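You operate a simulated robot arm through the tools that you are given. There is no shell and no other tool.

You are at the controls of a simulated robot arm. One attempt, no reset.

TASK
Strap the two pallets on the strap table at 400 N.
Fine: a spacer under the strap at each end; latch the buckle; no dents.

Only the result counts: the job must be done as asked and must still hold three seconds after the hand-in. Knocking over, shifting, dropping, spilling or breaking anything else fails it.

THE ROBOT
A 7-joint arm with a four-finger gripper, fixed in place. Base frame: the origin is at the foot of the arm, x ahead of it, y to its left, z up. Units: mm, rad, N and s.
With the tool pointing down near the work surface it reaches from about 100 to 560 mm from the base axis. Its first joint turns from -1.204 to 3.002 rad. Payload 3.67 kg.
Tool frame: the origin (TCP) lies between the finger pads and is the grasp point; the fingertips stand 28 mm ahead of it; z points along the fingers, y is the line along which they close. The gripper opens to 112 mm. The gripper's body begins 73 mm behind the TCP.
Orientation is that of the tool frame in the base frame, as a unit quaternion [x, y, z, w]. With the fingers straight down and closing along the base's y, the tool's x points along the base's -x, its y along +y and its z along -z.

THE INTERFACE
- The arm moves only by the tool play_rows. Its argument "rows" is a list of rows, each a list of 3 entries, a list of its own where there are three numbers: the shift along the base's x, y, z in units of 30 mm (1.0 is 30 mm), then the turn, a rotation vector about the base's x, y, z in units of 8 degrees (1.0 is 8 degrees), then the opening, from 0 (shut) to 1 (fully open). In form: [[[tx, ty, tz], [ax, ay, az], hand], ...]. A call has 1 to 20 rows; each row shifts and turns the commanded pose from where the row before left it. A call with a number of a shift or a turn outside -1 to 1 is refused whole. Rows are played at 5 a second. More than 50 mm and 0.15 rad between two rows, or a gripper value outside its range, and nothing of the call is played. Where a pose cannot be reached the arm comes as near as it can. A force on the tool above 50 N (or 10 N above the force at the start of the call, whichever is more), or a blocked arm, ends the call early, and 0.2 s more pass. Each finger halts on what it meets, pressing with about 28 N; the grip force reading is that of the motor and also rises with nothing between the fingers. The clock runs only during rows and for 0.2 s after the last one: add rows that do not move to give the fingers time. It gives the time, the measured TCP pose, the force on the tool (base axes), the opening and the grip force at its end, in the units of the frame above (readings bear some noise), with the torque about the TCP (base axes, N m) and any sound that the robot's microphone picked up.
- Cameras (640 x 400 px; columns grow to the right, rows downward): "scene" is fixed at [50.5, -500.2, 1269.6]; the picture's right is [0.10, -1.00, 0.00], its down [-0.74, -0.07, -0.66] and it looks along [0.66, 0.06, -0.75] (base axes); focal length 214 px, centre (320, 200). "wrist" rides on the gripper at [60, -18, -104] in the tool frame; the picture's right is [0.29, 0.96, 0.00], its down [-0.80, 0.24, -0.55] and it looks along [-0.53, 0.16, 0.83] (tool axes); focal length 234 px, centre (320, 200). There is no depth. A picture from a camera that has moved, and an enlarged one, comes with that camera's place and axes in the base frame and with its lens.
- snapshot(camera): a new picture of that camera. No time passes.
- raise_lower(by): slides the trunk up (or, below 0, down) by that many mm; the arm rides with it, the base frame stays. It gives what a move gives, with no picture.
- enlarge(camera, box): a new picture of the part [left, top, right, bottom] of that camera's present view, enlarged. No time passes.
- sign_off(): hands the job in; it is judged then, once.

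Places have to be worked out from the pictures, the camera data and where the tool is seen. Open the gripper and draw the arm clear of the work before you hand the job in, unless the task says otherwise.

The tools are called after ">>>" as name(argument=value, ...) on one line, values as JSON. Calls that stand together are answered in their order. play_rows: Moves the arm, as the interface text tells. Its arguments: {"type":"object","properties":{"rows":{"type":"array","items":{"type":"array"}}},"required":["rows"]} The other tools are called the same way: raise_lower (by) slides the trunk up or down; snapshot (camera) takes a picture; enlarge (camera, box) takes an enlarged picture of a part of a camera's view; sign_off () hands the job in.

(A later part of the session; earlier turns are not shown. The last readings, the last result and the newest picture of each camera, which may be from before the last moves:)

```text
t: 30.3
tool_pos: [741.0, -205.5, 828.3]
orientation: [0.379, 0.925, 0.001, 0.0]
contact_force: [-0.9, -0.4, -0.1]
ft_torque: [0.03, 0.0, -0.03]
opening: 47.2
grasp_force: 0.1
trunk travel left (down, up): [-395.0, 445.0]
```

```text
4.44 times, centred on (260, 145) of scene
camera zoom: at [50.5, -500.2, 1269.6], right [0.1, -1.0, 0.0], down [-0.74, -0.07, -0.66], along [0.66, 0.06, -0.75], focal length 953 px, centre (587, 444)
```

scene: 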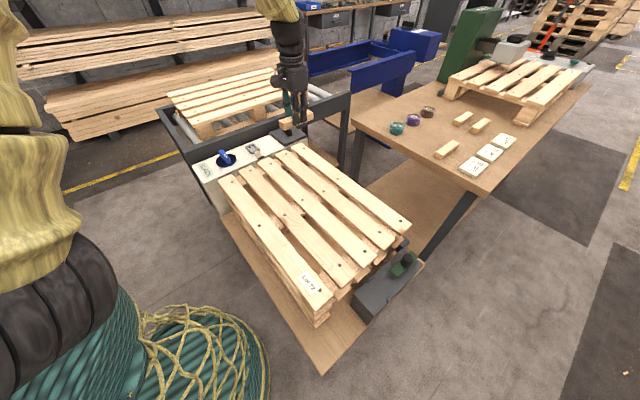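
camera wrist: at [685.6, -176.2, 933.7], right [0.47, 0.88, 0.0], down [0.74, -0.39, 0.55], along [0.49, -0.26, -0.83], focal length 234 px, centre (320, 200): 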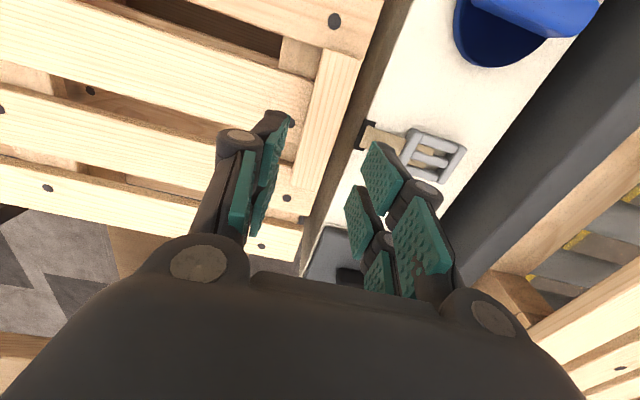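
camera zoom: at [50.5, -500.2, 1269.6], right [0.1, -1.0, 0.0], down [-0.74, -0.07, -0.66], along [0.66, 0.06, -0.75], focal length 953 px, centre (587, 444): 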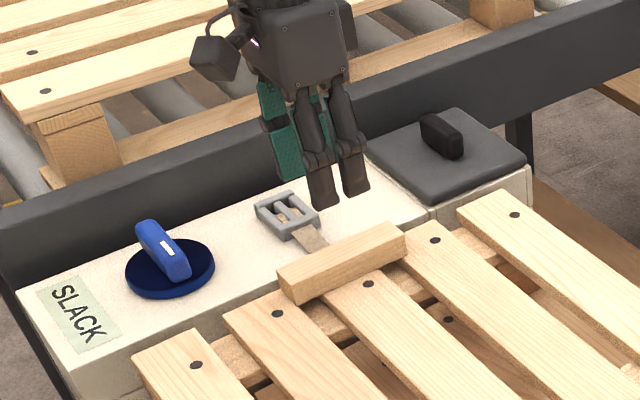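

Spacer A sits across the centre board right in front of the strap slot. Now I'll raise and go back for spacer B at about [766, -908].

>>> raise_lower(by=110)

>>> play_rows(rows=[[[0.03, -1, 0], [0, 0, 0], 0.5], [[0.03, -1, 0], [0, 0, 0], 0.6], [[0.03, -1, 0], [0, 0, 0], 0.62], [[0.03, -1, 0], [0, 0, 0], 0.62], [[0.03, -1, 0], [0, 0, 0], 0.62], [[0.03, -1, 0], [0, 0, 0], 0.62], [[0.03, -1, 0], [0, 0, 0], 0.62], [[0.03, -1, 0], [0, 0, 0], 0.62], [[0.03, -1, 0], [0, 0, 0], 0.62], [[0.03, -1, 0], [0, 0, 0], 0.62], [[0.03, -1, 0], [0, 0, 0], 0.62], [[0.03, -1, 0], [0, 0, 0], 0.62], [[0.03, -1, 0], [0, 0, 0], 0.62], [[0.03, -1, 0], [0, 0, 0], 0.62], [[0.03, -1, 0], [0, 0, 0], 0.62], [[0.03, -1, 0], [0, 0, 0], 0.62], [[0.03, -1, 0], [0, 0, 0], 0.62], [[0.03, -1, 0], [0, 0, 0], 0.62], [[0.03, -1, 0], [0, 0, 0], 0.62], [[0.03, -1, 0], [0, 0, 0], 0.62]])

>>> play_rows(rows=[[[0.06, -1, 0], [0, 0, 0], 0.62], [[0.06, -1, 0], [0, 0, 0], 0.62], [[0.06, -1, 0], [0, 0, 0], 0.62], [[0.05, -0.4, 0], [0, 0, 0], 0.62], [[0, 0, 0], [0, 0, 0], 0.62], [[0, 0, 0], [0, 0, 0], 0.62]])

>>> snapshot(camera="wrist")

```text
t: 31.7
tool_pos: [741.7, -205.9, 938.6]
orientation: [0.38, 0.925, 0.0, 0.0]
contact_force: [1.0, -0.6, 1.0]
ft_torque: [-0.02, 0.01, 0.05]
opening: 47.2
grasp_force: 0.1
trunk travel left (down, up): [-505.0, 335.0]
```

```text
t: 35.9
tool_pos: [760.6, -807.3, 937.3]
orientation: [0.38, 0.925, 0.001, 0.0]
contact_force: [0.2, -0.3, 0.0]
ft_torque: [0.03, 0.08, 0.03]
opening: 69.2
grasp_force: 0.1
trunk travel left (down, up): [-505.0, 335.0]
```

```text
t: 37.3
tool_pos: [767.3, -908.0, 940.8]
orientation: [0.38, 0.925, 0.0, -0.001]
contact_force: [-0.2, -0.4, 0.0]
ft_torque: [0.06, -0.02, 0.04]
opening: 69.4
grasp_force: 0.1
trunk travel left (down, up): [-505.0, 335.0]
```

```text
taken
camera wrist: at [711.7, -880.1, 1045.1], right [0.47, 0.88, 0.0], down [0.74, -0.39, 0.55], along [0.49, -0.26, -0.83], focal length 234 px, centre (320, 200)
```

wrist: 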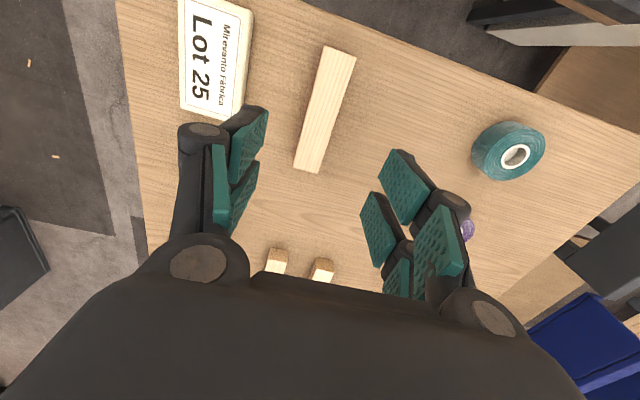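

Spacer B's centre works out to [766.1, -908.0], right under the tool. I'll lower and grip it the same way.

>>> raise_lower(by=-80)

>>> play_rows(rows=[[[-0.03, 0, -0.4], [0, 0, 0], 0.62], [[0, 0, -0.4], [0, 0, 0], 0.62], [[0, 0, -0.4], [0, 0, 0], 0.62], [[0, 0, 0], [0, 0, 0], 0.62]])

>>> snapshot(camera="wrist")

```text
t: 38.5
tool_pos: [767.4, -913.0, 856.5]
orientation: [0.379, 0.925, 0.002, -0.001]
contact_force: [-0.4, 0.1, -0.2]
ft_torque: [-0.04, -0.02, -0.03]
opening: 69.5
grasp_force: 0.1
trunk travel left (down, up): [-425.0, 415.0]
```

```text
t: 39.5
tool_pos: [765.0, -911.3, 819.1]
orientation: [0.379, 0.925, 0.002, -0.001]
contact_force: [0.3, 0.7, 0.6]
ft_torque: [-0.01, -0.01, -0.01]
opening: 69.3
grasp_force: 0.0
trunk travel left (down, up): [-425.0, 415.0]
```

```text
taken
camera wrist: at [709.9, -882.9, 924.0], right [0.47, 0.88, 0.0], down [0.74, -0.39, 0.55], along [0.49, -0.26, -0.83], focal length 234 px, centre (320, 200)
```

wrist: 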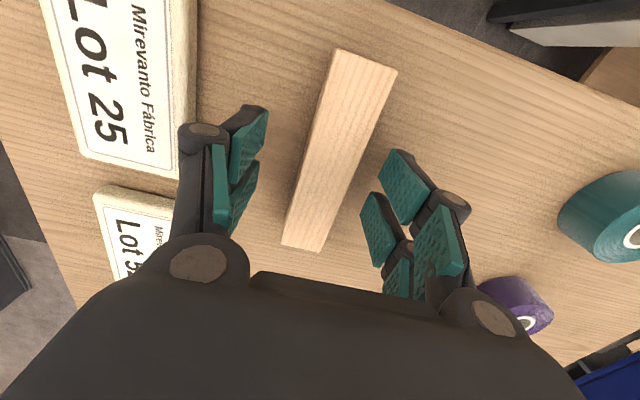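

TCP drifted about 3 mm in y, so I'll correct that, settle at z≈817, and close.

>>> play_rows(rows=[[[0.04, 0.1, -0.06], [0, 0, 0], 0.62], [[0, 0, 0], [0, 0, 0], 0.62], [[0, 0, 0], [0, 0, 0], 0.4], [[0, 0, 0], [0, 0, 0], 0.15], [[0, 0, 0], [0, 0, 0], 0.15], [[0, 0, 0], [0, 0, 0], 0.15]])

>>> snapshot(camera="wrist")

```text
t: 40.9
tool_pos: [766.8, -903.0, 823.8]
orientation: [0.379, 0.926, 0.0, 0.001]
contact_force: [2.7, 3.4, 18.9]
ft_torque: [0.25, 0.24, -0.06]
opening: 29.4
grasp_force: 27.8
trunk travel left (down, up): [-425.0, 415.0]
```

```text
taken
camera wrist: at [711.4, -873.6, 929.1], right [0.47, 0.88, 0.0], down [0.73, -0.39, 0.56], along [0.49, -0.26, -0.83], focal length 234 px, centre (320, 200)
```

wrist: 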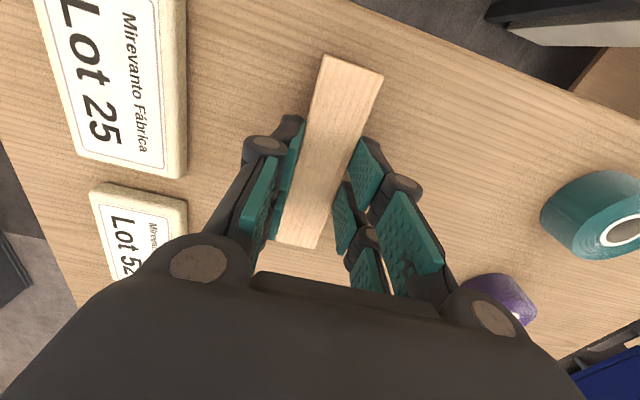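

The reading changed unexpectedly: z rose to 824 with 19 N upward. I'll look at the scene to see whether something is touching.

>>> snapshot(camera="scene")

>>> enlarge(camera="scene", box=[400, 80, 520, 180])

```text
taken
```

scene: 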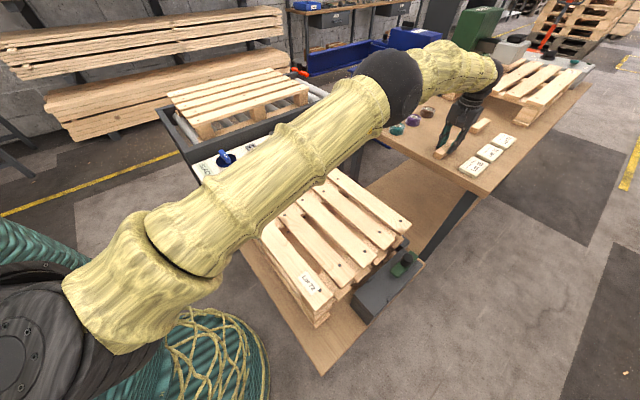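

```text
4.00 times, centred on (460, 130) of scene
camera zoom: at [50.5, -500.2, 1269.6], right [0.1, -1.0, 0.0], down [-0.74, -0.07, -0.66], along [0.66, 0.06, -0.75], focal length 858 px, centre (-240, 480)
```

zoom: 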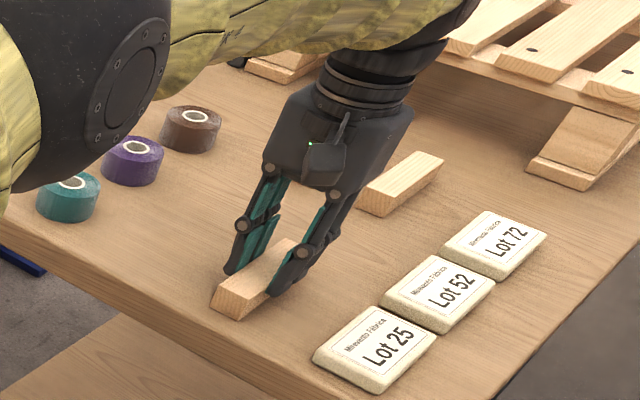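

The gripper holds spacer B (29.4 mm) and nothing else appears touched. I'll hold still briefly to see whether the force reading settles.

>>> play_rows(rows=[[[0, 0, 0], [0, 0, 0], 0.15], [[0, 0, 0], [0, 0, 0], 0.15], [[0, 0, 0], [0, 0, 0], 0.15]])

```text
t: 41.7
tool_pos: [767.1, -901.2, 823.6]
orientation: [0.378, 0.926, -0.001, 0.002]
contact_force: [10.7, -1.0, 24.9]
ft_torque: [-0.02, -0.25, -0.01]
opening: 29.5
grasp_force: 27.7
trunk travel left (down, up): [-425.0, 415.0]
```

The force is growing and the pose is drifting, so something is straining. I'll lift straight up to unload it.

>>> play_rows(rows=[[[0, 0, 0.5], [0, 0, 0], 0.15], [[0, 0, 0.5], [0, 0, 0], 0.15], [[0, 0, 0], [0, 0, 0], 0.15]])

>>> snapshot(camera="scene")

>>> snapshot(camera="wrist")

```text
t: 42.5
tool_pos: [767.0, -906.6, 850.4]
orientation: [0.381, 0.925, 0.001, 0.0]
contact_force: [-0.3, -0.4, -0.3]
ft_torque: [0.03, -0.03, 0.0]
opening: 29.4
grasp_force: 28.0
trunk travel left (down, up): [-425.0, 415.0]
```

```text
taken
```

scene: 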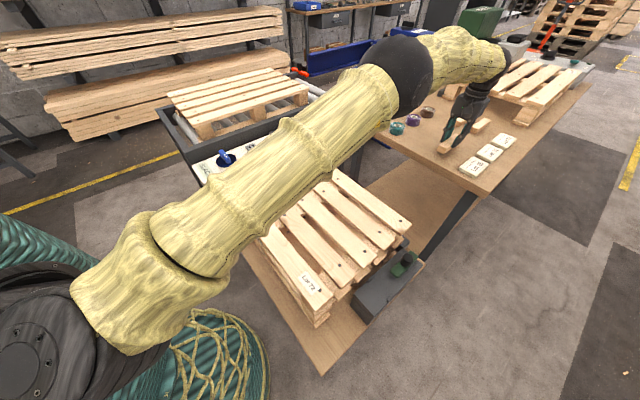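

```text
taken
camera wrist: at [711.6, -877.8, 956.2], right [0.47, 0.88, 0.0], down [0.74, -0.39, 0.55], along [0.49, -0.26, -0.83], focal length 234 px, centre (320, 200)
```

wrist: 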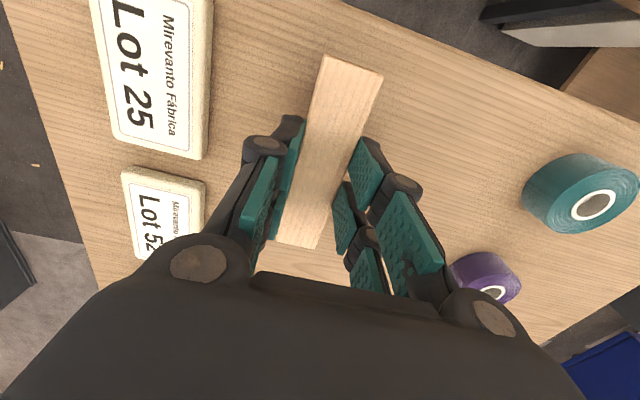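

The load is gone and spacer B is held, sitting about 6 mm lower in the fingers than A did. I'll raise it and carry it toward the near end of the pallets.

>>> raise_lower(by=90)

>>> play_rows(rows=[[[-0.87, 0.72, 0], [0, 0, 0], 0.15], [[-0.87, 0.72, 0], [0, 0, 0], 0.15], [[-0.87, 0.72, 0], [0, 0, 0], 0.15], [[-0.87, 0.72, 0], [0, 0, 0], 0.15], [[-0.87, 0.72, 0], [0, 0, 0], 0.15], [[-0.87, 0.72, 0], [0, 0, 0], 0.15], [[-0.87, 0.72, 0], [0, 0, 0], 0.15], [[-0.87, 0.72, 0], [0, 0, 0], 0.15], [[-0.87, 0.72, 0], [0, 0, 0], 0.15], [[-0.87, 0.72, 0], [0, 0, 0], 0.15], [[-0.87, 0.72, 0], [0, 0, 0], 0.15], [[-0.87, 0.72, 0], [0, 0, 0], 0.15], [[-0.87, 0.72, 0], [0, 0, 0], 0.15], [[-0.87, 0.72, 0], [0, 0, 0], 0.15], [[0, 0, 0], [0, 0, 0], 0.15], [[0, 0, 0], [0, 0, 0], 0.15]])

>>> snapshot(camera="wrist")

>>> snapshot(camera="scene")

```text
t: 43.7
tool_pos: [766.3, -906.7, 939.4]
orientation: [0.379, 0.925, 0.002, 0.0]
contact_force: [0.1, -0.3, -1.2]
ft_torque: [0.02, -0.03, 0.01]
opening: 29.2
grasp_force: 28.0
trunk travel left (down, up): [-515.0, 325.0]
```

```text
t: 47.1
tool_pos: [401.2, -603.0, 943.0]
orientation: [0.38, 0.925, 0.0, 0.0]
contact_force: [-0.3, 0.3, 0.1]
ft_torque: [0.0, -0.02, 0.0]
opening: 29.3
grasp_force: 27.7
trunk travel left (down, up): [-515.0, 325.0]
```

```text
taken
camera wrist: at [345.4, -572.8, 1047.1], right [0.47, 0.88, 0.0], down [0.74, -0.39, 0.55], along [0.49, -0.26, -0.83], focal length 234 px, centre (320, 200)
```

wrist: 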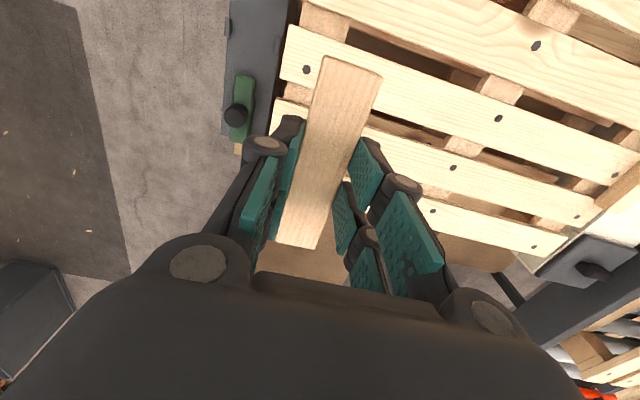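

```text
taken
```

scene: 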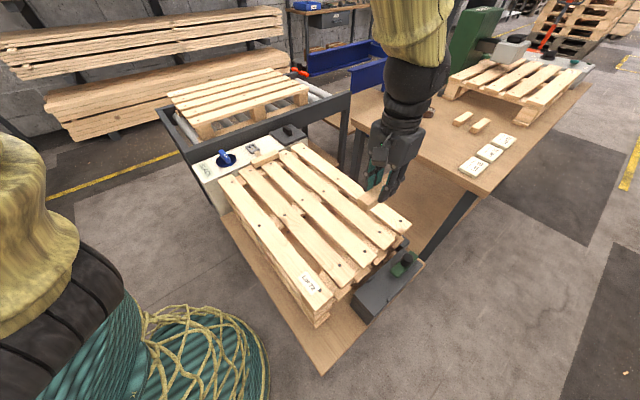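

Everything looks intact. I'll zoom in on the anchor and the near pallet end in the wrist view.

>>> enlarge(camera="wrist", box=[190, 0, 390, 160])

```text
2.50 times, centred on (290, 80) of wrist
camera zoom: at [345.4, -572.8, 1047.1], right [0.47, 0.88, 0.0], down [0.74, -0.39, 0.55], along [0.49, -0.26, -0.83], focal length 585 px, centre (395, 500)
```

zoom: 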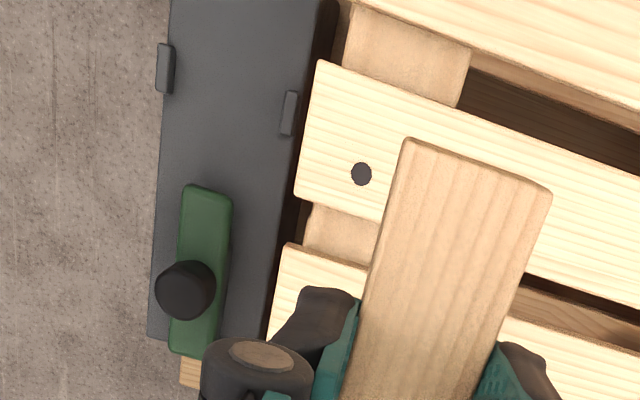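

The strap line meets the near end at p≈-200 (about [331, -614, 707]). The anchor nubs are at q≈667, p≈-221 and p≈-292, z≈631, and the slide's knob is at about [363, -726, 678]. I'll place spacer B at TCP [342, -600].

>>> play_rows(rows=[[[-0.66, 0.03, 0], [0, 0, 0], 0.15], [[-0.66, 0.03, 0], [0, 0, 0], 0.15], [[-0.66, 0.04, 0], [0, 0, 0], 0.15], [[0, 0, 0], [0, 0, 0], 0.15], [[0, 0, 0], [0, 0, 0], 0.15]])

>>> raise_lower(by=-135)

>>> snapshot(camera="wrist")

>>> snapshot(camera="scene")

```text
t: 48.3
tool_pos: [341.6, -598.9, 940.8]
orientation: [0.379, 0.925, 0.0, 0.0]
contact_force: [1.1, -0.3, -0.1]
ft_torque: [0.01, -0.04, 0.02]
opening: 29.6
grasp_force: 28.1
trunk travel left (down, up): [-515.0, 325.0]
```

```text
t: 50.0
tool_pos: [342.4, -600.1, 806.7]
orientation: [0.38, 0.925, 0.001, 0.001]
contact_force: [0.5, 0.9, -0.8]
ft_torque: [0.0, -0.05, 0.01]
opening: 29.4
grasp_force: 27.2
trunk travel left (down, up): [-380.0, 460.0]
```

```text
taken
camera wrist: at [286.4, -570.2, 911.5], right [0.47, 0.88, 0.0], down [0.74, -0.39, 0.55], along [0.49, -0.26, -0.83], focal length 234 px, centre (320, 200)
```

wrist: 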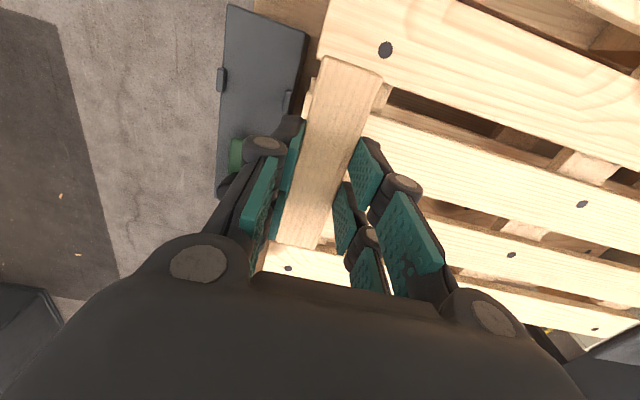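

```text
taken
```

scene: 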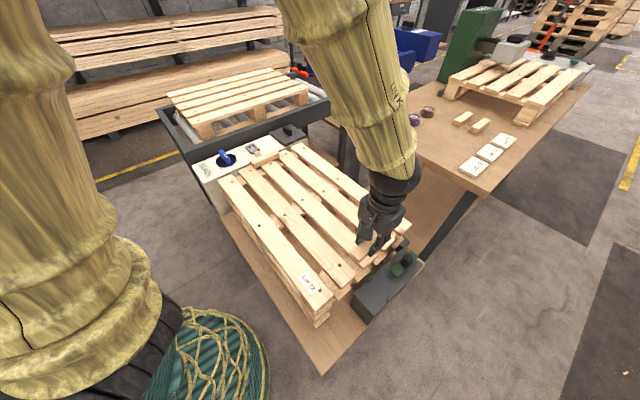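

Spacer B's outer face is at p≈-197 and the pallet end at p≈-199, so I'll shift 1.5 mm inward and descend toward the expected contact at TCP z≈748.

>>> play_rows(rows=[[[0.035, 0.035, -0.5], [0, 0, 0], 0.15], [[0, 0, -0.5], [0, 0, 0], 0.15], [[0, 0, -0.5], [0, 0, 0], 0.15], [[0, 0, 0], [0, 0, 0], 0.15], [[0, 0, 0], [0, 0, 0], 0.15]])

>>> play_rows(rows=[[[0, 0, -0.12], [0, 0, 0], 0.15], [[0, 0, -0.08], [0, 0, 0], 0.15], [[0, 0, 0], [0, 0, 0], 0.15]])

>>> enlarge(camera="scene", box=[340, 210, 440, 290])

```text
t: 51.2
tool_pos: [341.7, -597.7, 761.1]
orientation: [0.379, 0.925, 0.0, 0.001]
contact_force: [0.1, 0.7, -0.6]
ft_torque: [0.02, 0.02, 0.0]
opening: 29.7
grasp_force: 27.7
trunk travel left (down, up): [-380.0, 460.0]
```

```text
t: 52.0
tool_pos: [343.5, -597.9, 754.7]
orientation: [0.38, 0.925, 0.0, 0.0]
contact_force: [-0.1, -0.1, -0.7]
ft_torque: [0.0, -0.02, -0.02]
opening: 29.4
grasp_force: 27.6
trunk travel left (down, up): [-380.0, 460.0]
```

```text
5.00 times, centred on (390, 250) of scene
camera zoom: at [50.5, -500.2, 1269.6], right [0.1, -1.0, 0.0], down [-0.74, -0.07, -0.66], along [0.66, 0.06, -0.75], focal length 1072 px, centre (-30, -50)
```

zoom: 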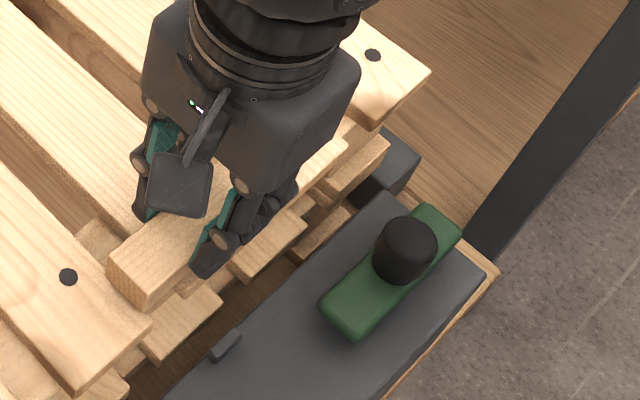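

>>> play_rows(rows=[[[0, 0, -0.08], [0, 0, 0], 0.15], [[0, 0, -0.06], [0, 0, 0], 0.15], [[0, 0, 0], [0, 0, 0], 0.15]])

>>> play_rows(rows=[[[0, 0, -0.06], [0, 0, 0], 0.15], [[0, 0, 0], [0, 0, 0], 0.15]])

```text
t: 52.8
tool_pos: [343.3, -599.3, 750.8]
orientation: [0.379, 0.925, -0.001, 0.0]
contact_force: [0.1, -0.6, 0.1]
ft_torque: [0.0, 0.01, 0.0]
opening: 29.5
grasp_force: 28.3
trunk travel left (down, up): [-380.0, 460.0]
```

```text
t: 53.4
tool_pos: [343.0, -598.3, 750.6]
orientation: [0.379, 0.925, 0.0, 0.001]
contact_force: [0.0, 0.2, 11.2]
ft_torque: [-0.42, -0.28, -0.02]
opening: 29.6
grasp_force: 28.1
trunk travel left (down, up): [-380.0, 460.0]
```

Contact at z≈750.6 (11 N). I'll ease off, open, and lift away.

>>> play_rows(rows=[[[0, 0, 0.03], [0, 0, 0], 0.15], [[0, 0, 0], [0, 0, 0], 0.22], [[0, 0, 0], [0, 0, 0], 0.32], [[0, 0, 0], [0, 0, 0], 0.42], [[0, 0, 0], [0, 0, 0], 0.42], [[0, 0, 0.3], [0, 0, 0], 0.42], [[0, 0, 0.6], [0, 0, 0], 0.42], [[0, 0, 1], [0, 0, 0], 0.42], [[0, 0, 1], [0, 0, 0], 0.42], [[0, 0, 1], [0, 0, 0], 0.42], [[0, 0, 0], [0, 0, 0], 0.42]])

>>> snapshot(camera="wrist")

>>> enlarge(camera="scene", box=[340, 210, 440, 290])

```text
t: 55.8
tool_pos: [343.0, -598.4, 868.1]
orientation: [0.38, 0.925, 0.0, 0.0]
contact_force: [-0.8, 0.6, 0.0]
ft_torque: [0.0, 0.01, 0.0]
opening: 46.8
grasp_force: 0.1
trunk travel left (down, up): [-380.0, 460.0]
```

```text
taken
camera wrist: at [287.8, -569.5, 971.9], right [0.47, 0.88, 0.0], down [0.74, -0.39, 0.55], along [0.49, -0.26, -0.83], focal length 234 px, centre (320, 200)
```

wrist: 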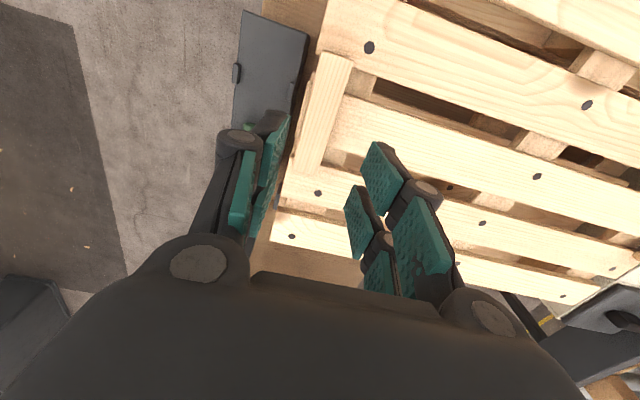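

```text
5.00 times, centred on (390, 250) of scene
camera zoom: at [50.5, -500.2, 1269.6], right [0.1, -1.0, 0.0], down [-0.74, -0.07, -0.66], along [0.66, 0.06, -0.75], focal length 1072 px, centre (-30, -50)
```

zoom: 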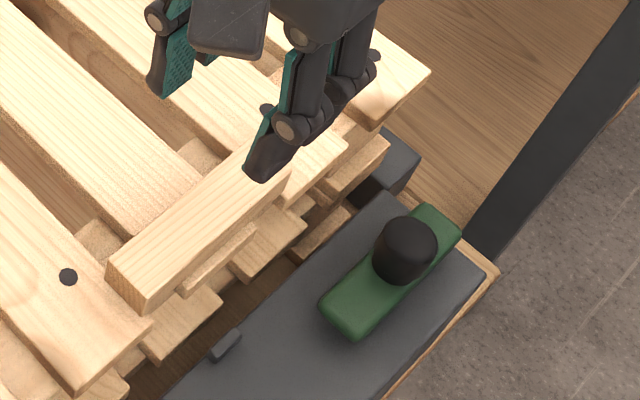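

Spacer B is down on the boards at the near edge. Next I'll move over the anchor block to see its nubs and slide up close.

>>> play_rows(rows=[[[-0.15, -0.8, 0], [0, 0, 0], 0.42], [[-0.15, -0.8, 0], [0, 0, 0], 0.42], [[-0.15, -0.8, -0.4], [0, 0, 0], 0.42], [[0, 0, -0.8], [0, 0, 0], 0.42], [[0, 0, -0.8], [0, 0, 0], 0.42], [[0, 0, 0], [0, 0, 0], 0.42]])

>>> snapshot(camera="wrist")

>>> enlarge(camera="wrist", box=[220, 0, 440, 180])

```text
t: 57.2
tool_pos: [330.1, -671.2, 807.0]
orientation: [0.38, 0.925, 0.0, 0.0]
contact_force: [0.5, 1.2, -0.5]
ft_torque: [-0.01, 0.0, -0.01]
opening: 47.0
grasp_force: 0.1
trunk travel left (down, up): [-380.0, 460.0]
```

```text
taken
camera wrist: at [273.9, -641.4, 912.4], right [0.47, 0.88, 0.0], down [0.74, -0.39, 0.55], along [0.49, -0.26, -0.83], focal length 234 px, centre (320, 200)
```

wrist: 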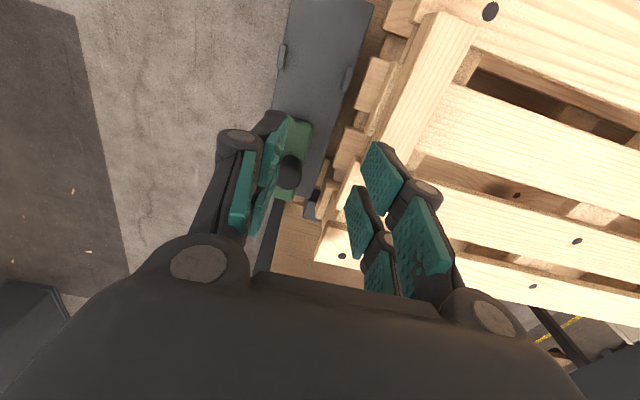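

```text
2.22 times, centred on (330, 90) of wrist
camera zoom: at [273.9, -641.4, 912.4], right [0.47, 0.88, 0.0], down [0.74, -0.39, 0.55], along [0.49, -0.26, -0.83], focal length 520 px, centre (298, 444)
```

zoom: 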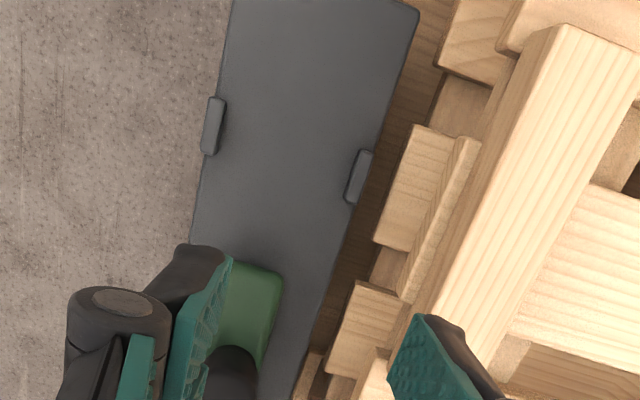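

The nubs are small tabs on the block's inner and outer edges at q≈668, and the green slide sits at q≈720–830. Next comes the buckle: I'll raise, carry the tool over to it, and yaw +90° so the fingers close across its width.

>>> raise_lower(by=100)

>>> play_rows(rows=[[[0.8, 0.9, 0], [0, 0, 0.56], 0.5], [[0.8, 0.9, 0], [0, 0, 0.56], 0.5], [[0.8, 0.9, 0], [0, 0, 0.56], 0.5], [[0.8, 0.9, 0], [0, 0, 0.56], 0.5], [[0.8, 0.9, 0], [0, 0, 0.56], 0.5], [[0.8, 0.9, 0], [0, 0, 0.56], 0.5], [[0.8, 0.9, 0], [0, 0, 0.56], 0.5], [[0.8, 0.9, 0], [0, 0, 0.56], 0.5], [[0.8, 0.9, 0], [0, 0, 0.56], 0.5], [[0.8, 0.9, 0], [0, 0, 0.56], 0.5], [[0.8, 0.9, 0], [0, 0, 0.56], 0.5], [[0.8, 0.9, 0], [0, 0, 0.56], 0.5], [[0.8, 0.9, 0], [0, 0, 0.56], 0.5], [[0.8, 0.9, 0], [0, 0, 0.56], 0.5], [[0.8, 0.9, 0], [0, 0, 0.56], 0.5], [[0.8, 0.9, 0], [0, 0, 0.56], 0.5], [[0.8, 0.9, 0], [0, 0, 0.56], 0.5], [[0.8, 0.9, 0], [0, 0, 0.56], 0.5], [[0.8, 0.9, 0], [0, 0, 0.56], 0.5], [[0, 0, 0], [0, 0, 0.56], 0.5]])

>>> snapshot(camera="wrist")

>>> snapshot(camera="scene")

```text
t: 58.5
tool_pos: [330.5, -670.6, 906.8]
orientation: [0.379, 0.925, 0.0, 0.0]
contact_force: [-0.2, -0.3, 0.3]
ft_torque: [0.02, 0.03, 0.0]
opening: 47.2
grasp_force: 0.1
trunk travel left (down, up): [-480.0, 360.0]
```

```text
t: 62.7
tool_pos: [785.3, -157.9, 908.3]
orientation: [-0.383, 0.924, 0.0, 0.0]
contact_force: [0.5, 0.4, 0.4]
ft_torque: [0.06, 0.0, 0.02]
opening: 56.1
grasp_force: 0.2
trunk travel left (down, up): [-480.0, 360.0]
```

```text
taken
camera wrist: at [755.8, -212.7, 1012.6], right [-0.88, 0.47, 0.0], down [0.39, 0.73, 0.56], along [0.26, 0.49, -0.83], focal length 234 px, centre (320, 200)
```

wrist: 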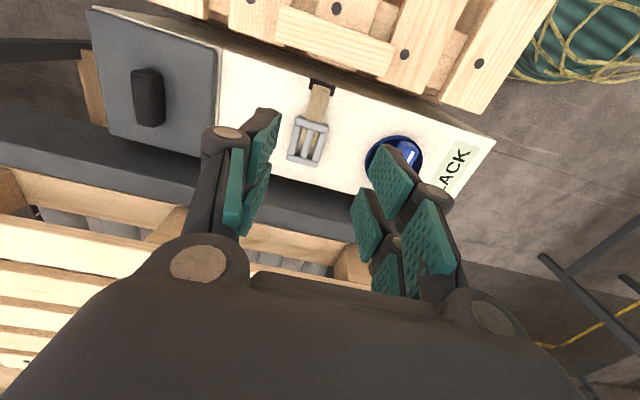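

```text
taken
```

scene: 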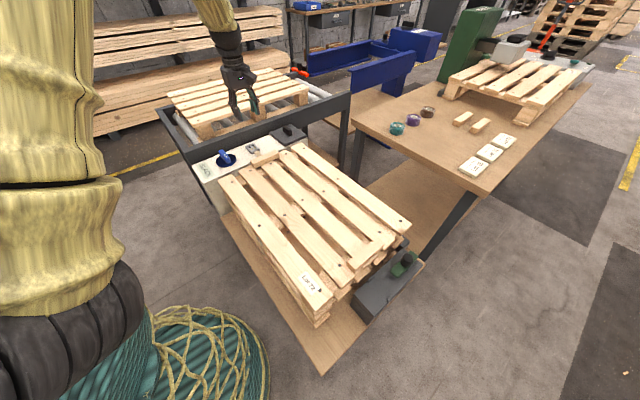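

Tool is at yaw +45° now, and the buckle reads [820, -123, 707] again. I'll centre over it and lower for a close look.

>>> play_rows(rows=[[[0.6, 0.6, 0], [0, 0, 0], 0.6], [[0.6, 0.6, 0], [0, 0, 0], 0.6], [[0, 0, 0], [0, 0, 0], 0.6], [[0, 0, 0], [0, 0, 0], 0.6]])

>>> raise_lower(by=-110)

>>> snapshot(camera="wrist")

>>> enlarge(camera="wrist", box=[220, 40, 420, 220])

>>> enlarge(camera="scene", box=[190, 90, 320, 190])

```text
t: 63.7
tool_pos: [821.9, -120.8, 907.0]
orientation: [-0.383, 0.924, 0.001, -0.001]
contact_force: [0.0, -0.2, 0.1]
ft_torque: [-0.01, 0.01, -0.05]
opening: 67.1
grasp_force: 0.0
trunk travel left (down, up): [-480.0, 360.0]
```

```text
t: 65.1
tool_pos: [821.8, -121.9, 795.9]
orientation: [-0.383, 0.924, 0.0, 0.0]
contact_force: [-0.4, 0.0, 1.0]
ft_torque: [0.01, -0.02, 0.0]
opening: 67.3
grasp_force: 0.0
trunk travel left (down, up): [-370.0, 470.0]
```

```text
taken
camera wrist: at [791.9, -176.3, 902.3], right [-0.88, 0.47, 0.0], down [0.39, 0.73, 0.55], along [0.26, 0.49, -0.83], focal length 234 px, centre (320, 200)
```

wrist: 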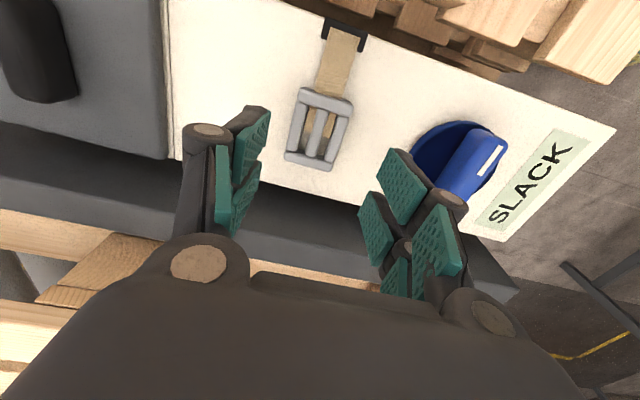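

```text
2.22 times, centred on (320, 130) of wrist
camera zoom: at [791.9, -176.3, 902.3], right [-0.88, 0.47, 0.0], down [0.39, 0.73, 0.55], along [0.26, 0.49, -0.83], focal length 520 px, centre (320, 356)
```

zoom: 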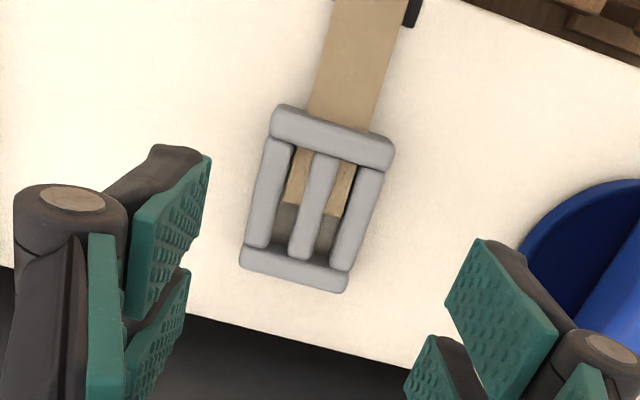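

```text
4.00 times, centred on (255, 140) of scene
camera zoom: at [50.5, -500.2, 1269.6], right [0.1, -1.0, 0.0], down [-0.74, -0.07, -0.66], along [0.66, 0.06, -0.75], focal length 858 px, centre (580, 440)
```

zoom: 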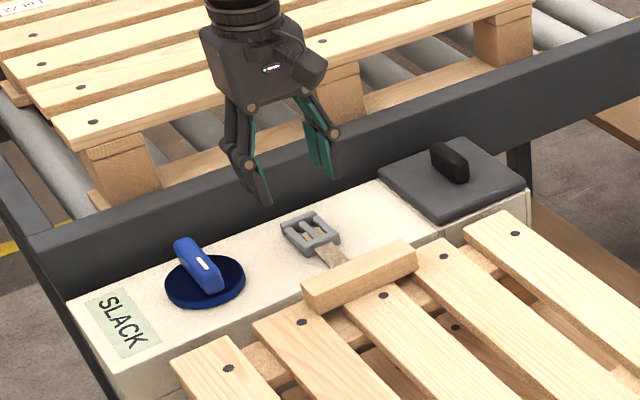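

Buckle is about 42 x 59 mm with its centre at [823.4, -124.2], and it should fit between the anchor nubs (gap ≈66 mm). I'll aim the grip 8 mm toward its free end at [829, -118.6] and descend in stages.

>>> play_rows(rows=[[[0.243, 0.11, 0], [0, 0, 0], 0.6], [[0, 0, -0.55], [0, 0, 0], 0.6], [[0, 0, -0.55], [0, 0, 0], 0.6], [[0, 0, -0.4], [0, 0, 0], 0.6], [[0, 0, 0], [0, 0, 0], 0.6], [[0, 0, 0], [0, 0, 0], 0.6]])

>>> snapshot(camera="wrist")

>>> enlarge(camera="scene", box=[220, 110, 300, 170])

```text
t: 66.5
tool_pos: [829.3, -117.9, 750.6]
orientation: [-0.383, 0.924, -0.001, 0.0]
contact_force: [-0.1, 0.1, 0.5]
ft_torque: [0.01, -0.01, 0.01]
opening: 67.1
grasp_force: 0.1
trunk travel left (down, up): [-370.0, 470.0]
```

```text
taken
camera wrist: at [799.4, -172.9, 856.8], right [-0.88, 0.47, 0.0], down [0.39, 0.73, 0.55], along [0.26, 0.49, -0.83], focal length 234 px, centre (320, 200)
```

wrist: 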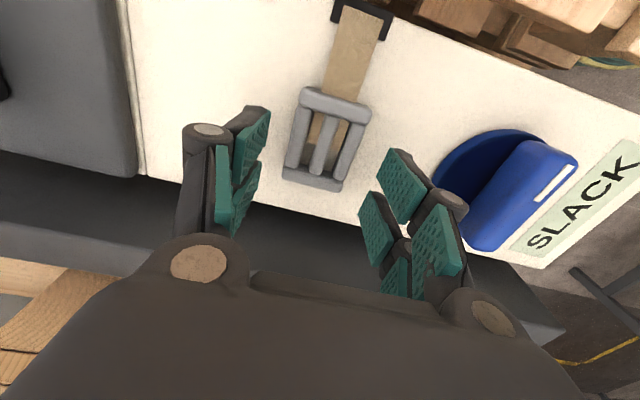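

```text
6.67 times, centred on (260, 140) of scene
camera zoom: at [50.5, -500.2, 1269.6], right [0.1, -1.0, 0.0], down [-0.74, -0.07, -0.66], along [0.66, 0.06, -0.75], focal length 1430 px, centre (720, 600)
```

zoom: 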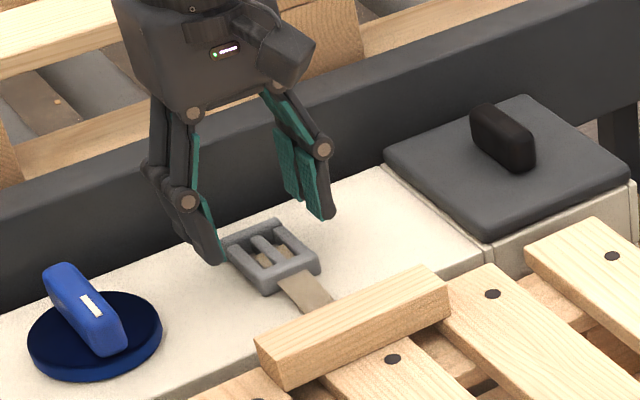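

The fingers straddle the buckle. I'll lower another 10 mm and then use small steps until a light touch on the housing.

>>> play_rows(rows=[[[0, 0, -0.2], [0, 0, 0], 0.6], [[0, 0, -0.15], [0, 0, 0], 0.6], [[0, 0, 0], [0, 0, 0], 0.6]])

>>> play_rows(rows=[[[0, 0, -0.1], [0, 0, 0], 0.6], [[0, 0, 0], [0, 0, 0], 0.6]])

>>> enlarge(camera="wrist", box=[180, 60, 480, 280])

>>> enlarge(camera="scene", box=[230, 120, 290, 165])

```text
t: 67.3
tool_pos: [828.3, -118.4, 740.9]
orientation: [-0.383, 0.924, -0.001, 0.0]
contact_force: [0.1, 0.8, -0.7]
ft_torque: [-0.04, -0.02, 0.01]
opening: 67.2
grasp_force: 0.1
trunk travel left (down, up): [-370.0, 470.0]
```

```text
t: 67.9
tool_pos: [829.7, -118.6, 739.7]
orientation: [-0.383, 0.924, 0.0, 0.0]
contact_force: [-0.1, 0.4, 0.2]
ft_torque: [0.0, -0.01, -0.01]
opening: 67.3
grasp_force: 0.1
trunk travel left (down, up): [-370.0, 470.0]
```

```text
1.82 times, centred on (330, 170) of wrist
camera zoom: at [799.3, -173.1, 843.8], right [-0.88, 0.47, 0.0], down [0.39, 0.73, 0.55], along [0.26, 0.49, -0.83], focal length 426 px, centre (302, 254)
```

zoom: 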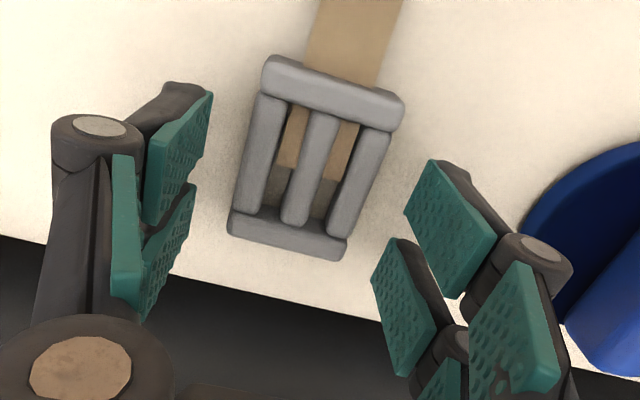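

```text
8.89 times, centred on (260, 142) of scene
camera zoom: at [50.5, -500.2, 1269.6], right [0.1, -1.0, 0.0], down [-0.74, -0.07, -0.66], along [0.66, 0.06, -0.75], focal length 1906 px, centre (853, 711)
```

zoom: 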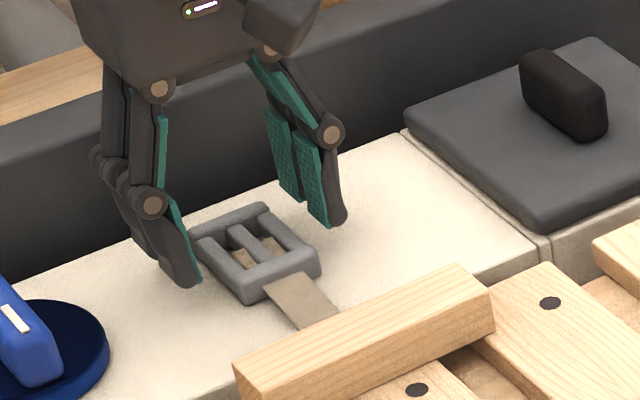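

Alignment across the buckle looks centred. I'll continue down in 2 mm steps until touch.

>>> play_rows(rows=[[[0, 0, -0.08], [0, 0, 0], 0.6], [[0, 0, 0], [0, 0, 0], 0.6]])

>>> play_rows(rows=[[[0, 0, -0.08], [0, 0, 0], 0.6], [[0, 0, 0], [0, 0, 0], 0.6]])

>>> enlarge(camera="scene", box=[230, 120, 290, 165])

```text
t: 68.5
tool_pos: [828.8, -118.1, 736.9]
orientation: [-0.383, 0.924, 0.0, 0.0]
contact_force: [-0.2, 0.4, -0.8]
ft_torque: [-0.03, 0.0, 0.05]
opening: 67.2
grasp_force: 0.1
trunk travel left (down, up): [-370.0, 470.0]
```

```text
t: 69.1
tool_pos: [829.4, -117.3, 732.8]
orientation: [-0.382, 0.924, -0.001, 0.0]
contact_force: [0.0, 0.4, -0.2]
ft_torque: [0.03, 0.03, 0.01]
opening: 67.2
grasp_force: 0.1
trunk travel left (down, up): [-370.0, 470.0]
```

```text
8.89 times, centred on (260, 142) of scene
camera zoom: at [50.5, -500.2, 1269.6], right [0.1, -1.0, 0.0], down [-0.74, -0.07, -0.66], along [0.66, 0.06, -0.75], focal length 1906 px, centre (853, 711)
```

zoom: 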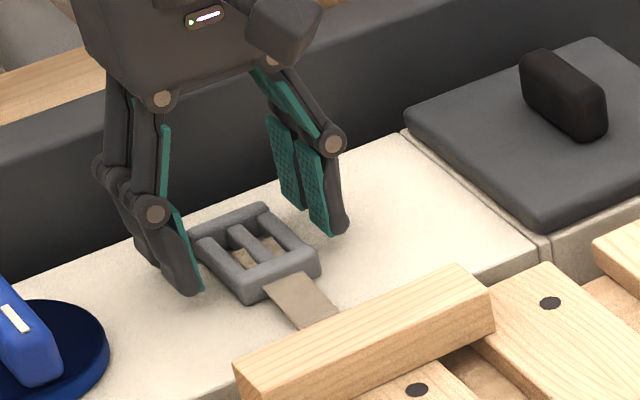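

>>> play_rows(rows=[[[0, 0, -0.06], [0, 0, 0], 0.6], [[0, 0, 0], [0, 0, 0], 0.6]])

```text
t: 69.7
tool_pos: [828.9, -118.2, 732.0]
orientation: [-0.383, 0.924, 0.0, 0.0]
contact_force: [0.0, 0.1, 0.4]
ft_torque: [0.04, -0.01, -0.05]
opening: 67.4
grasp_force: 0.1
trunk travel left (down, up): [-370.0, 470.0]
```

No touch yet at tip height ≈704. The tips should overlap the buckle well now, so I'll close gently on it.

>>> play_rows(rows=[[[0, 0, 0], [0, 0, 0], 0.5], [[0, 0, 0], [0, 0, 0], 0.4], [[0, 0, 0], [0, 0, 0], 0.25], [[0, 0, 0], [0, 0, 0], 0.25], [[0, 0, 0], [0, 0, 0], 0.25]])

>>> enlarge(camera="wrist", box=[180, 60, 480, 280])

>>> enlarge(camera="scene", box=[230, 120, 290, 165])

```text
t: 70.9
tool_pos: [829.1, -118.4, 732.0]
orientation: [-0.383, 0.924, 0.0, 0.0]
contact_force: [0.0, 0.9, 0.3]
ft_torque: [-0.01, 0.01, -0.02]
opening: 43.7
grasp_force: 28.3
trunk travel left (down, up): [-370.0, 470.0]
```

```text
1.82 times, centred on (330, 170) of wrist
camera zoom: at [799.3, -173.1, 837.1], right [-0.88, 0.47, 0.0], down [0.39, 0.73, 0.55], along [0.26, 0.49, -0.83], focal length 426 px, centre (302, 254)
```

zoom: 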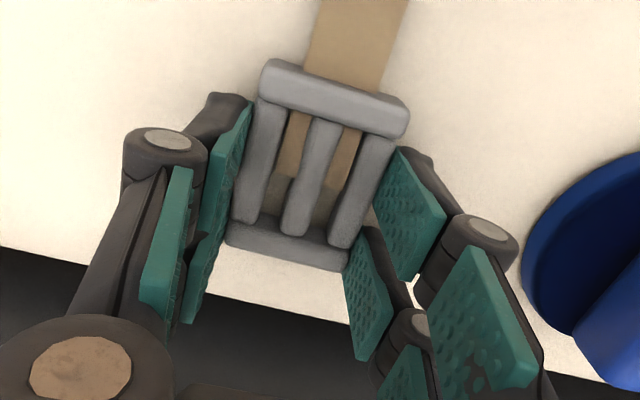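

```text
8.89 times, centred on (260, 142) of scene
camera zoom: at [50.5, -500.2, 1269.6], right [0.1, -1.0, 0.0], down [-0.74, -0.07, -0.66], along [0.66, 0.06, -0.75], focal length 1906 px, centre (853, 711)
```

zoom: 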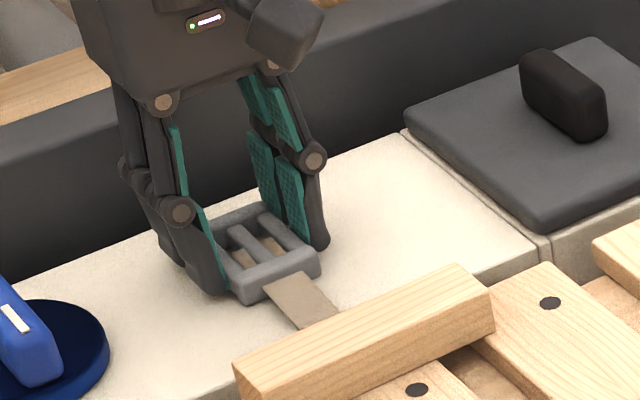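

Buckle is gripped (43.7 mm, 28 N). I'll lift slowly and check the strap's drag.

>>> play_rows(rows=[[[0, 0, 0.3], [0, 0, 0], 0.25], [[0, 0, 0.4], [0, 0, 0], 0.25], [[0, 0, 0.6], [0, 0, 0], 0.25], [[0, 0, 0], [0, 0, 0], 0.25], [[0, 0, 0], [0, 0, 0], 0.25]])

>>> enlarge(camera="scene", box=[200, 100, 320, 190])

>>> enlarge(camera="wrist", box=[180, 0, 480, 280])

```text
t: 72.1
tool_pos: [829.0, -117.7, 769.7]
orientation: [-0.382, 0.924, 0.0, 0.0]
contact_force: [-0.1, -0.2, -0.5]
ft_torque: [-0.02, 0.03, -0.02]
opening: 43.5
grasp_force: 27.3
trunk travel left (down, up): [-370.0, 470.0]
```

```text
4.44 times, centred on (260, 145) of scene
camera zoom: at [50.5, -500.2, 1269.6], right [0.1, -1.0, 0.0], down [-0.74, -0.07, -0.66], along [0.66, 0.06, -0.75], focal length 953 px, centre (587, 444)
```

zoom: 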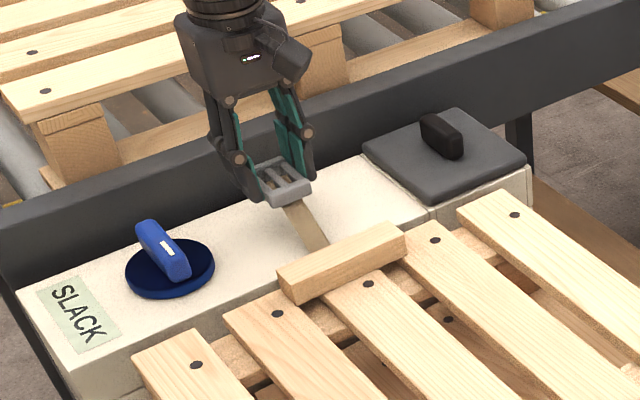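

```text
1.43 times, centred on (330, 140) of wrist
camera zoom: at [799.2, -173.0, 875.4], right [-0.88, 0.47, 0.0], down [0.39, 0.73, 0.55], along [0.26, 0.49, -0.83], focal length 334 px, centre (306, 286)
```

zoom: 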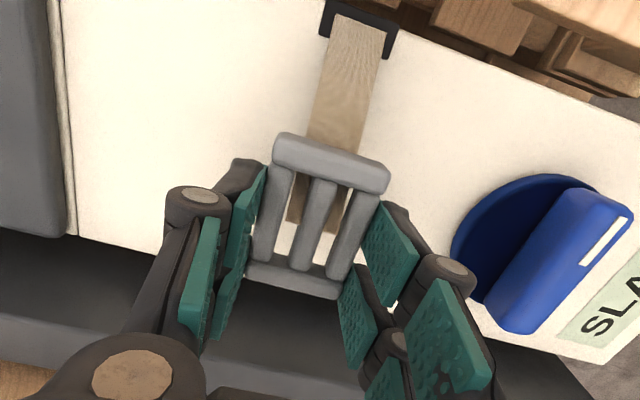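

No noticeable drag, and the strap pays out freely. I'll raise to about z=830, then carry the buckle along the strap line toward the anchor while yawing -180° so its strap end faces the pallets.

>>> raise_lower(by=60)

>>> play_rows(rows=[[[-0.7, -0.7, 0], [0, 0, -1], 0.25], [[-0.7, -0.7, 0], [0, 0, -1], 0.25], [[-0.7, -0.7, 0], [0, 0, -1], 0.25], [[-0.7, -0.7, 0], [0, 0, -1], 0.25], [[-0.7, -0.7, 0], [0, 0, -1], 0.25], [[-0.7, -0.7, 0], [0, 0, -1], 0.25], [[-0.7, -0.7, 0], [0, 0, -1], 0.25], [[-0.7, -0.7, 0], [0, 0, -1], 0.25], [[-0.7, -0.7, 0], [0, 0, -1], 0.25], [[-0.7, -0.7, 0], [0, 0, -1], 0.25], [[-0.7, -0.7, 0], [0, 0, -1], 0.25], [[-0.7, -0.7, 0], [0, 0, -1], 0.25], [[0, 0, 0], [0, 0, 0], 0.25]])

>>> snapshot(camera="scene")

>>> snapshot(camera="wrist")

```text
t: 73.1
tool_pos: [827.9, -118.8, 830.3]
orientation: [-0.382, 0.924, 0.0, 0.0]
contact_force: [-1.2, -0.3, -0.4]
ft_torque: [-0.01, 0.02, -0.03]
opening: 43.5
grasp_force: 27.5
trunk travel left (down, up): [-430.0, 410.0]
```

```text
t: 75.9
tool_pos: [576.8, -372.1, 829.9]
orientation: [0.431, 0.902, 0.0, 0.0]
contact_force: [-0.8, -1.1, -0.6]
ft_torque: [-0.02, -0.02, 0.0]
opening: 43.6
grasp_force: 28.3
trunk travel left (down, up): [-430.0, 410.0]
```

```text
taken
```

scene: 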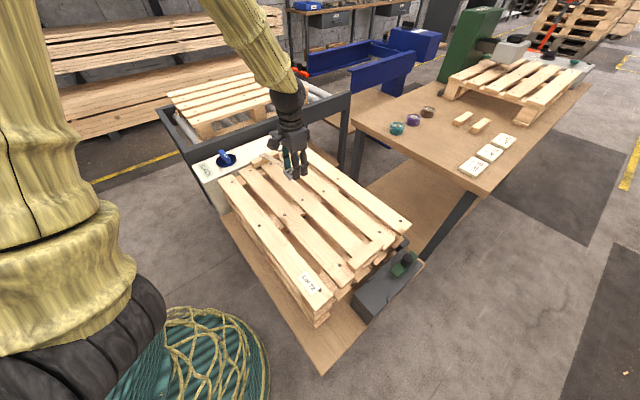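

```text
taken
camera wrist: at [524.9, -335.6, 935.0], right [0.56, 0.83, 0.0], down [0.69, -0.47, 0.55], along [0.46, -0.31, -0.83], focal length 234 px, centre (320, 200)
```

wrist: 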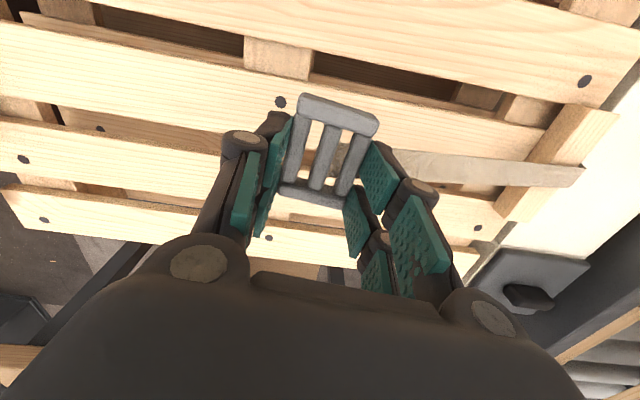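

The strap pays out smoothly over spacer A. I'll continue toward the anchor with the remaining -84° of yaw.

>>> play_rows(rows=[[[-0.888, -0.875, 0], [0, 0, -0.955], 0.25], [[-0.888, -0.875, 0], [0, 0, -0.955], 0.25], [[-0.888, -0.875, 0], [0, 0, -0.955], 0.25], [[-0.888, -0.875, 0], [0, 0, -0.955], 0.25], [[-0.888, -0.875, 0], [0, 0, -0.955], 0.25], [[-0.888, -0.875, 0], [0, 0, -0.955], 0.25], [[-0.888, -0.875, 0], [0, 0, -0.955], 0.25], [[-0.888, -0.875, 0], [0, 0, -0.955], 0.25], [[-0.888, -0.875, 0], [0, 0, -0.955], 0.25], [[-0.888, -0.875, 0], [0, 0, -0.955], 0.25], [[-0.888, -0.875, 0], [0, 0, -0.955], 0.25], [[0, 0, 0], [0, 0, 0], 0.25], [[0, 0, 0], [0, 0, 0], 0.25]])

>>> snapshot(camera="scene")

>>> snapshot(camera="wrist")

```text
t: 78.7
tool_pos: [284.1, -659.2, 829.4]
orientation: [0.924, 0.382, 0.0, -0.001]
contact_force: [-0.6, -0.6, -0.4]
ft_torque: [0.02, 0.02, 0.0]
opening: 43.7
grasp_force: 28.2
trunk travel left (down, up): [-430.0, 410.0]
```

```text
taken
```

scene: 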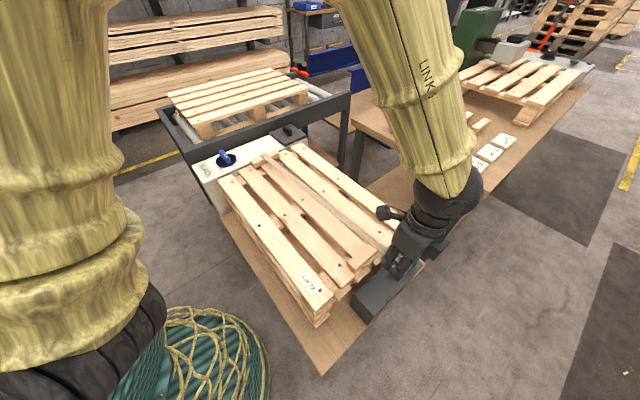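

```text
taken
camera wrist: at [312.6, -603.9, 934.5], right [0.88, -0.47, 0.0], down [-0.39, -0.73, 0.55], along [-0.26, -0.49, -0.83], focal length 234 px, centre (320, 200)
```

wrist: 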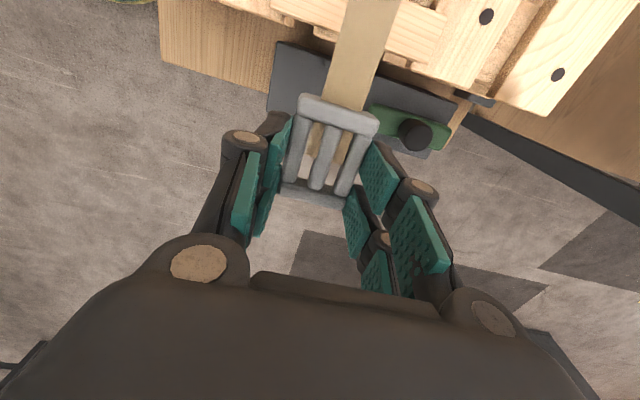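

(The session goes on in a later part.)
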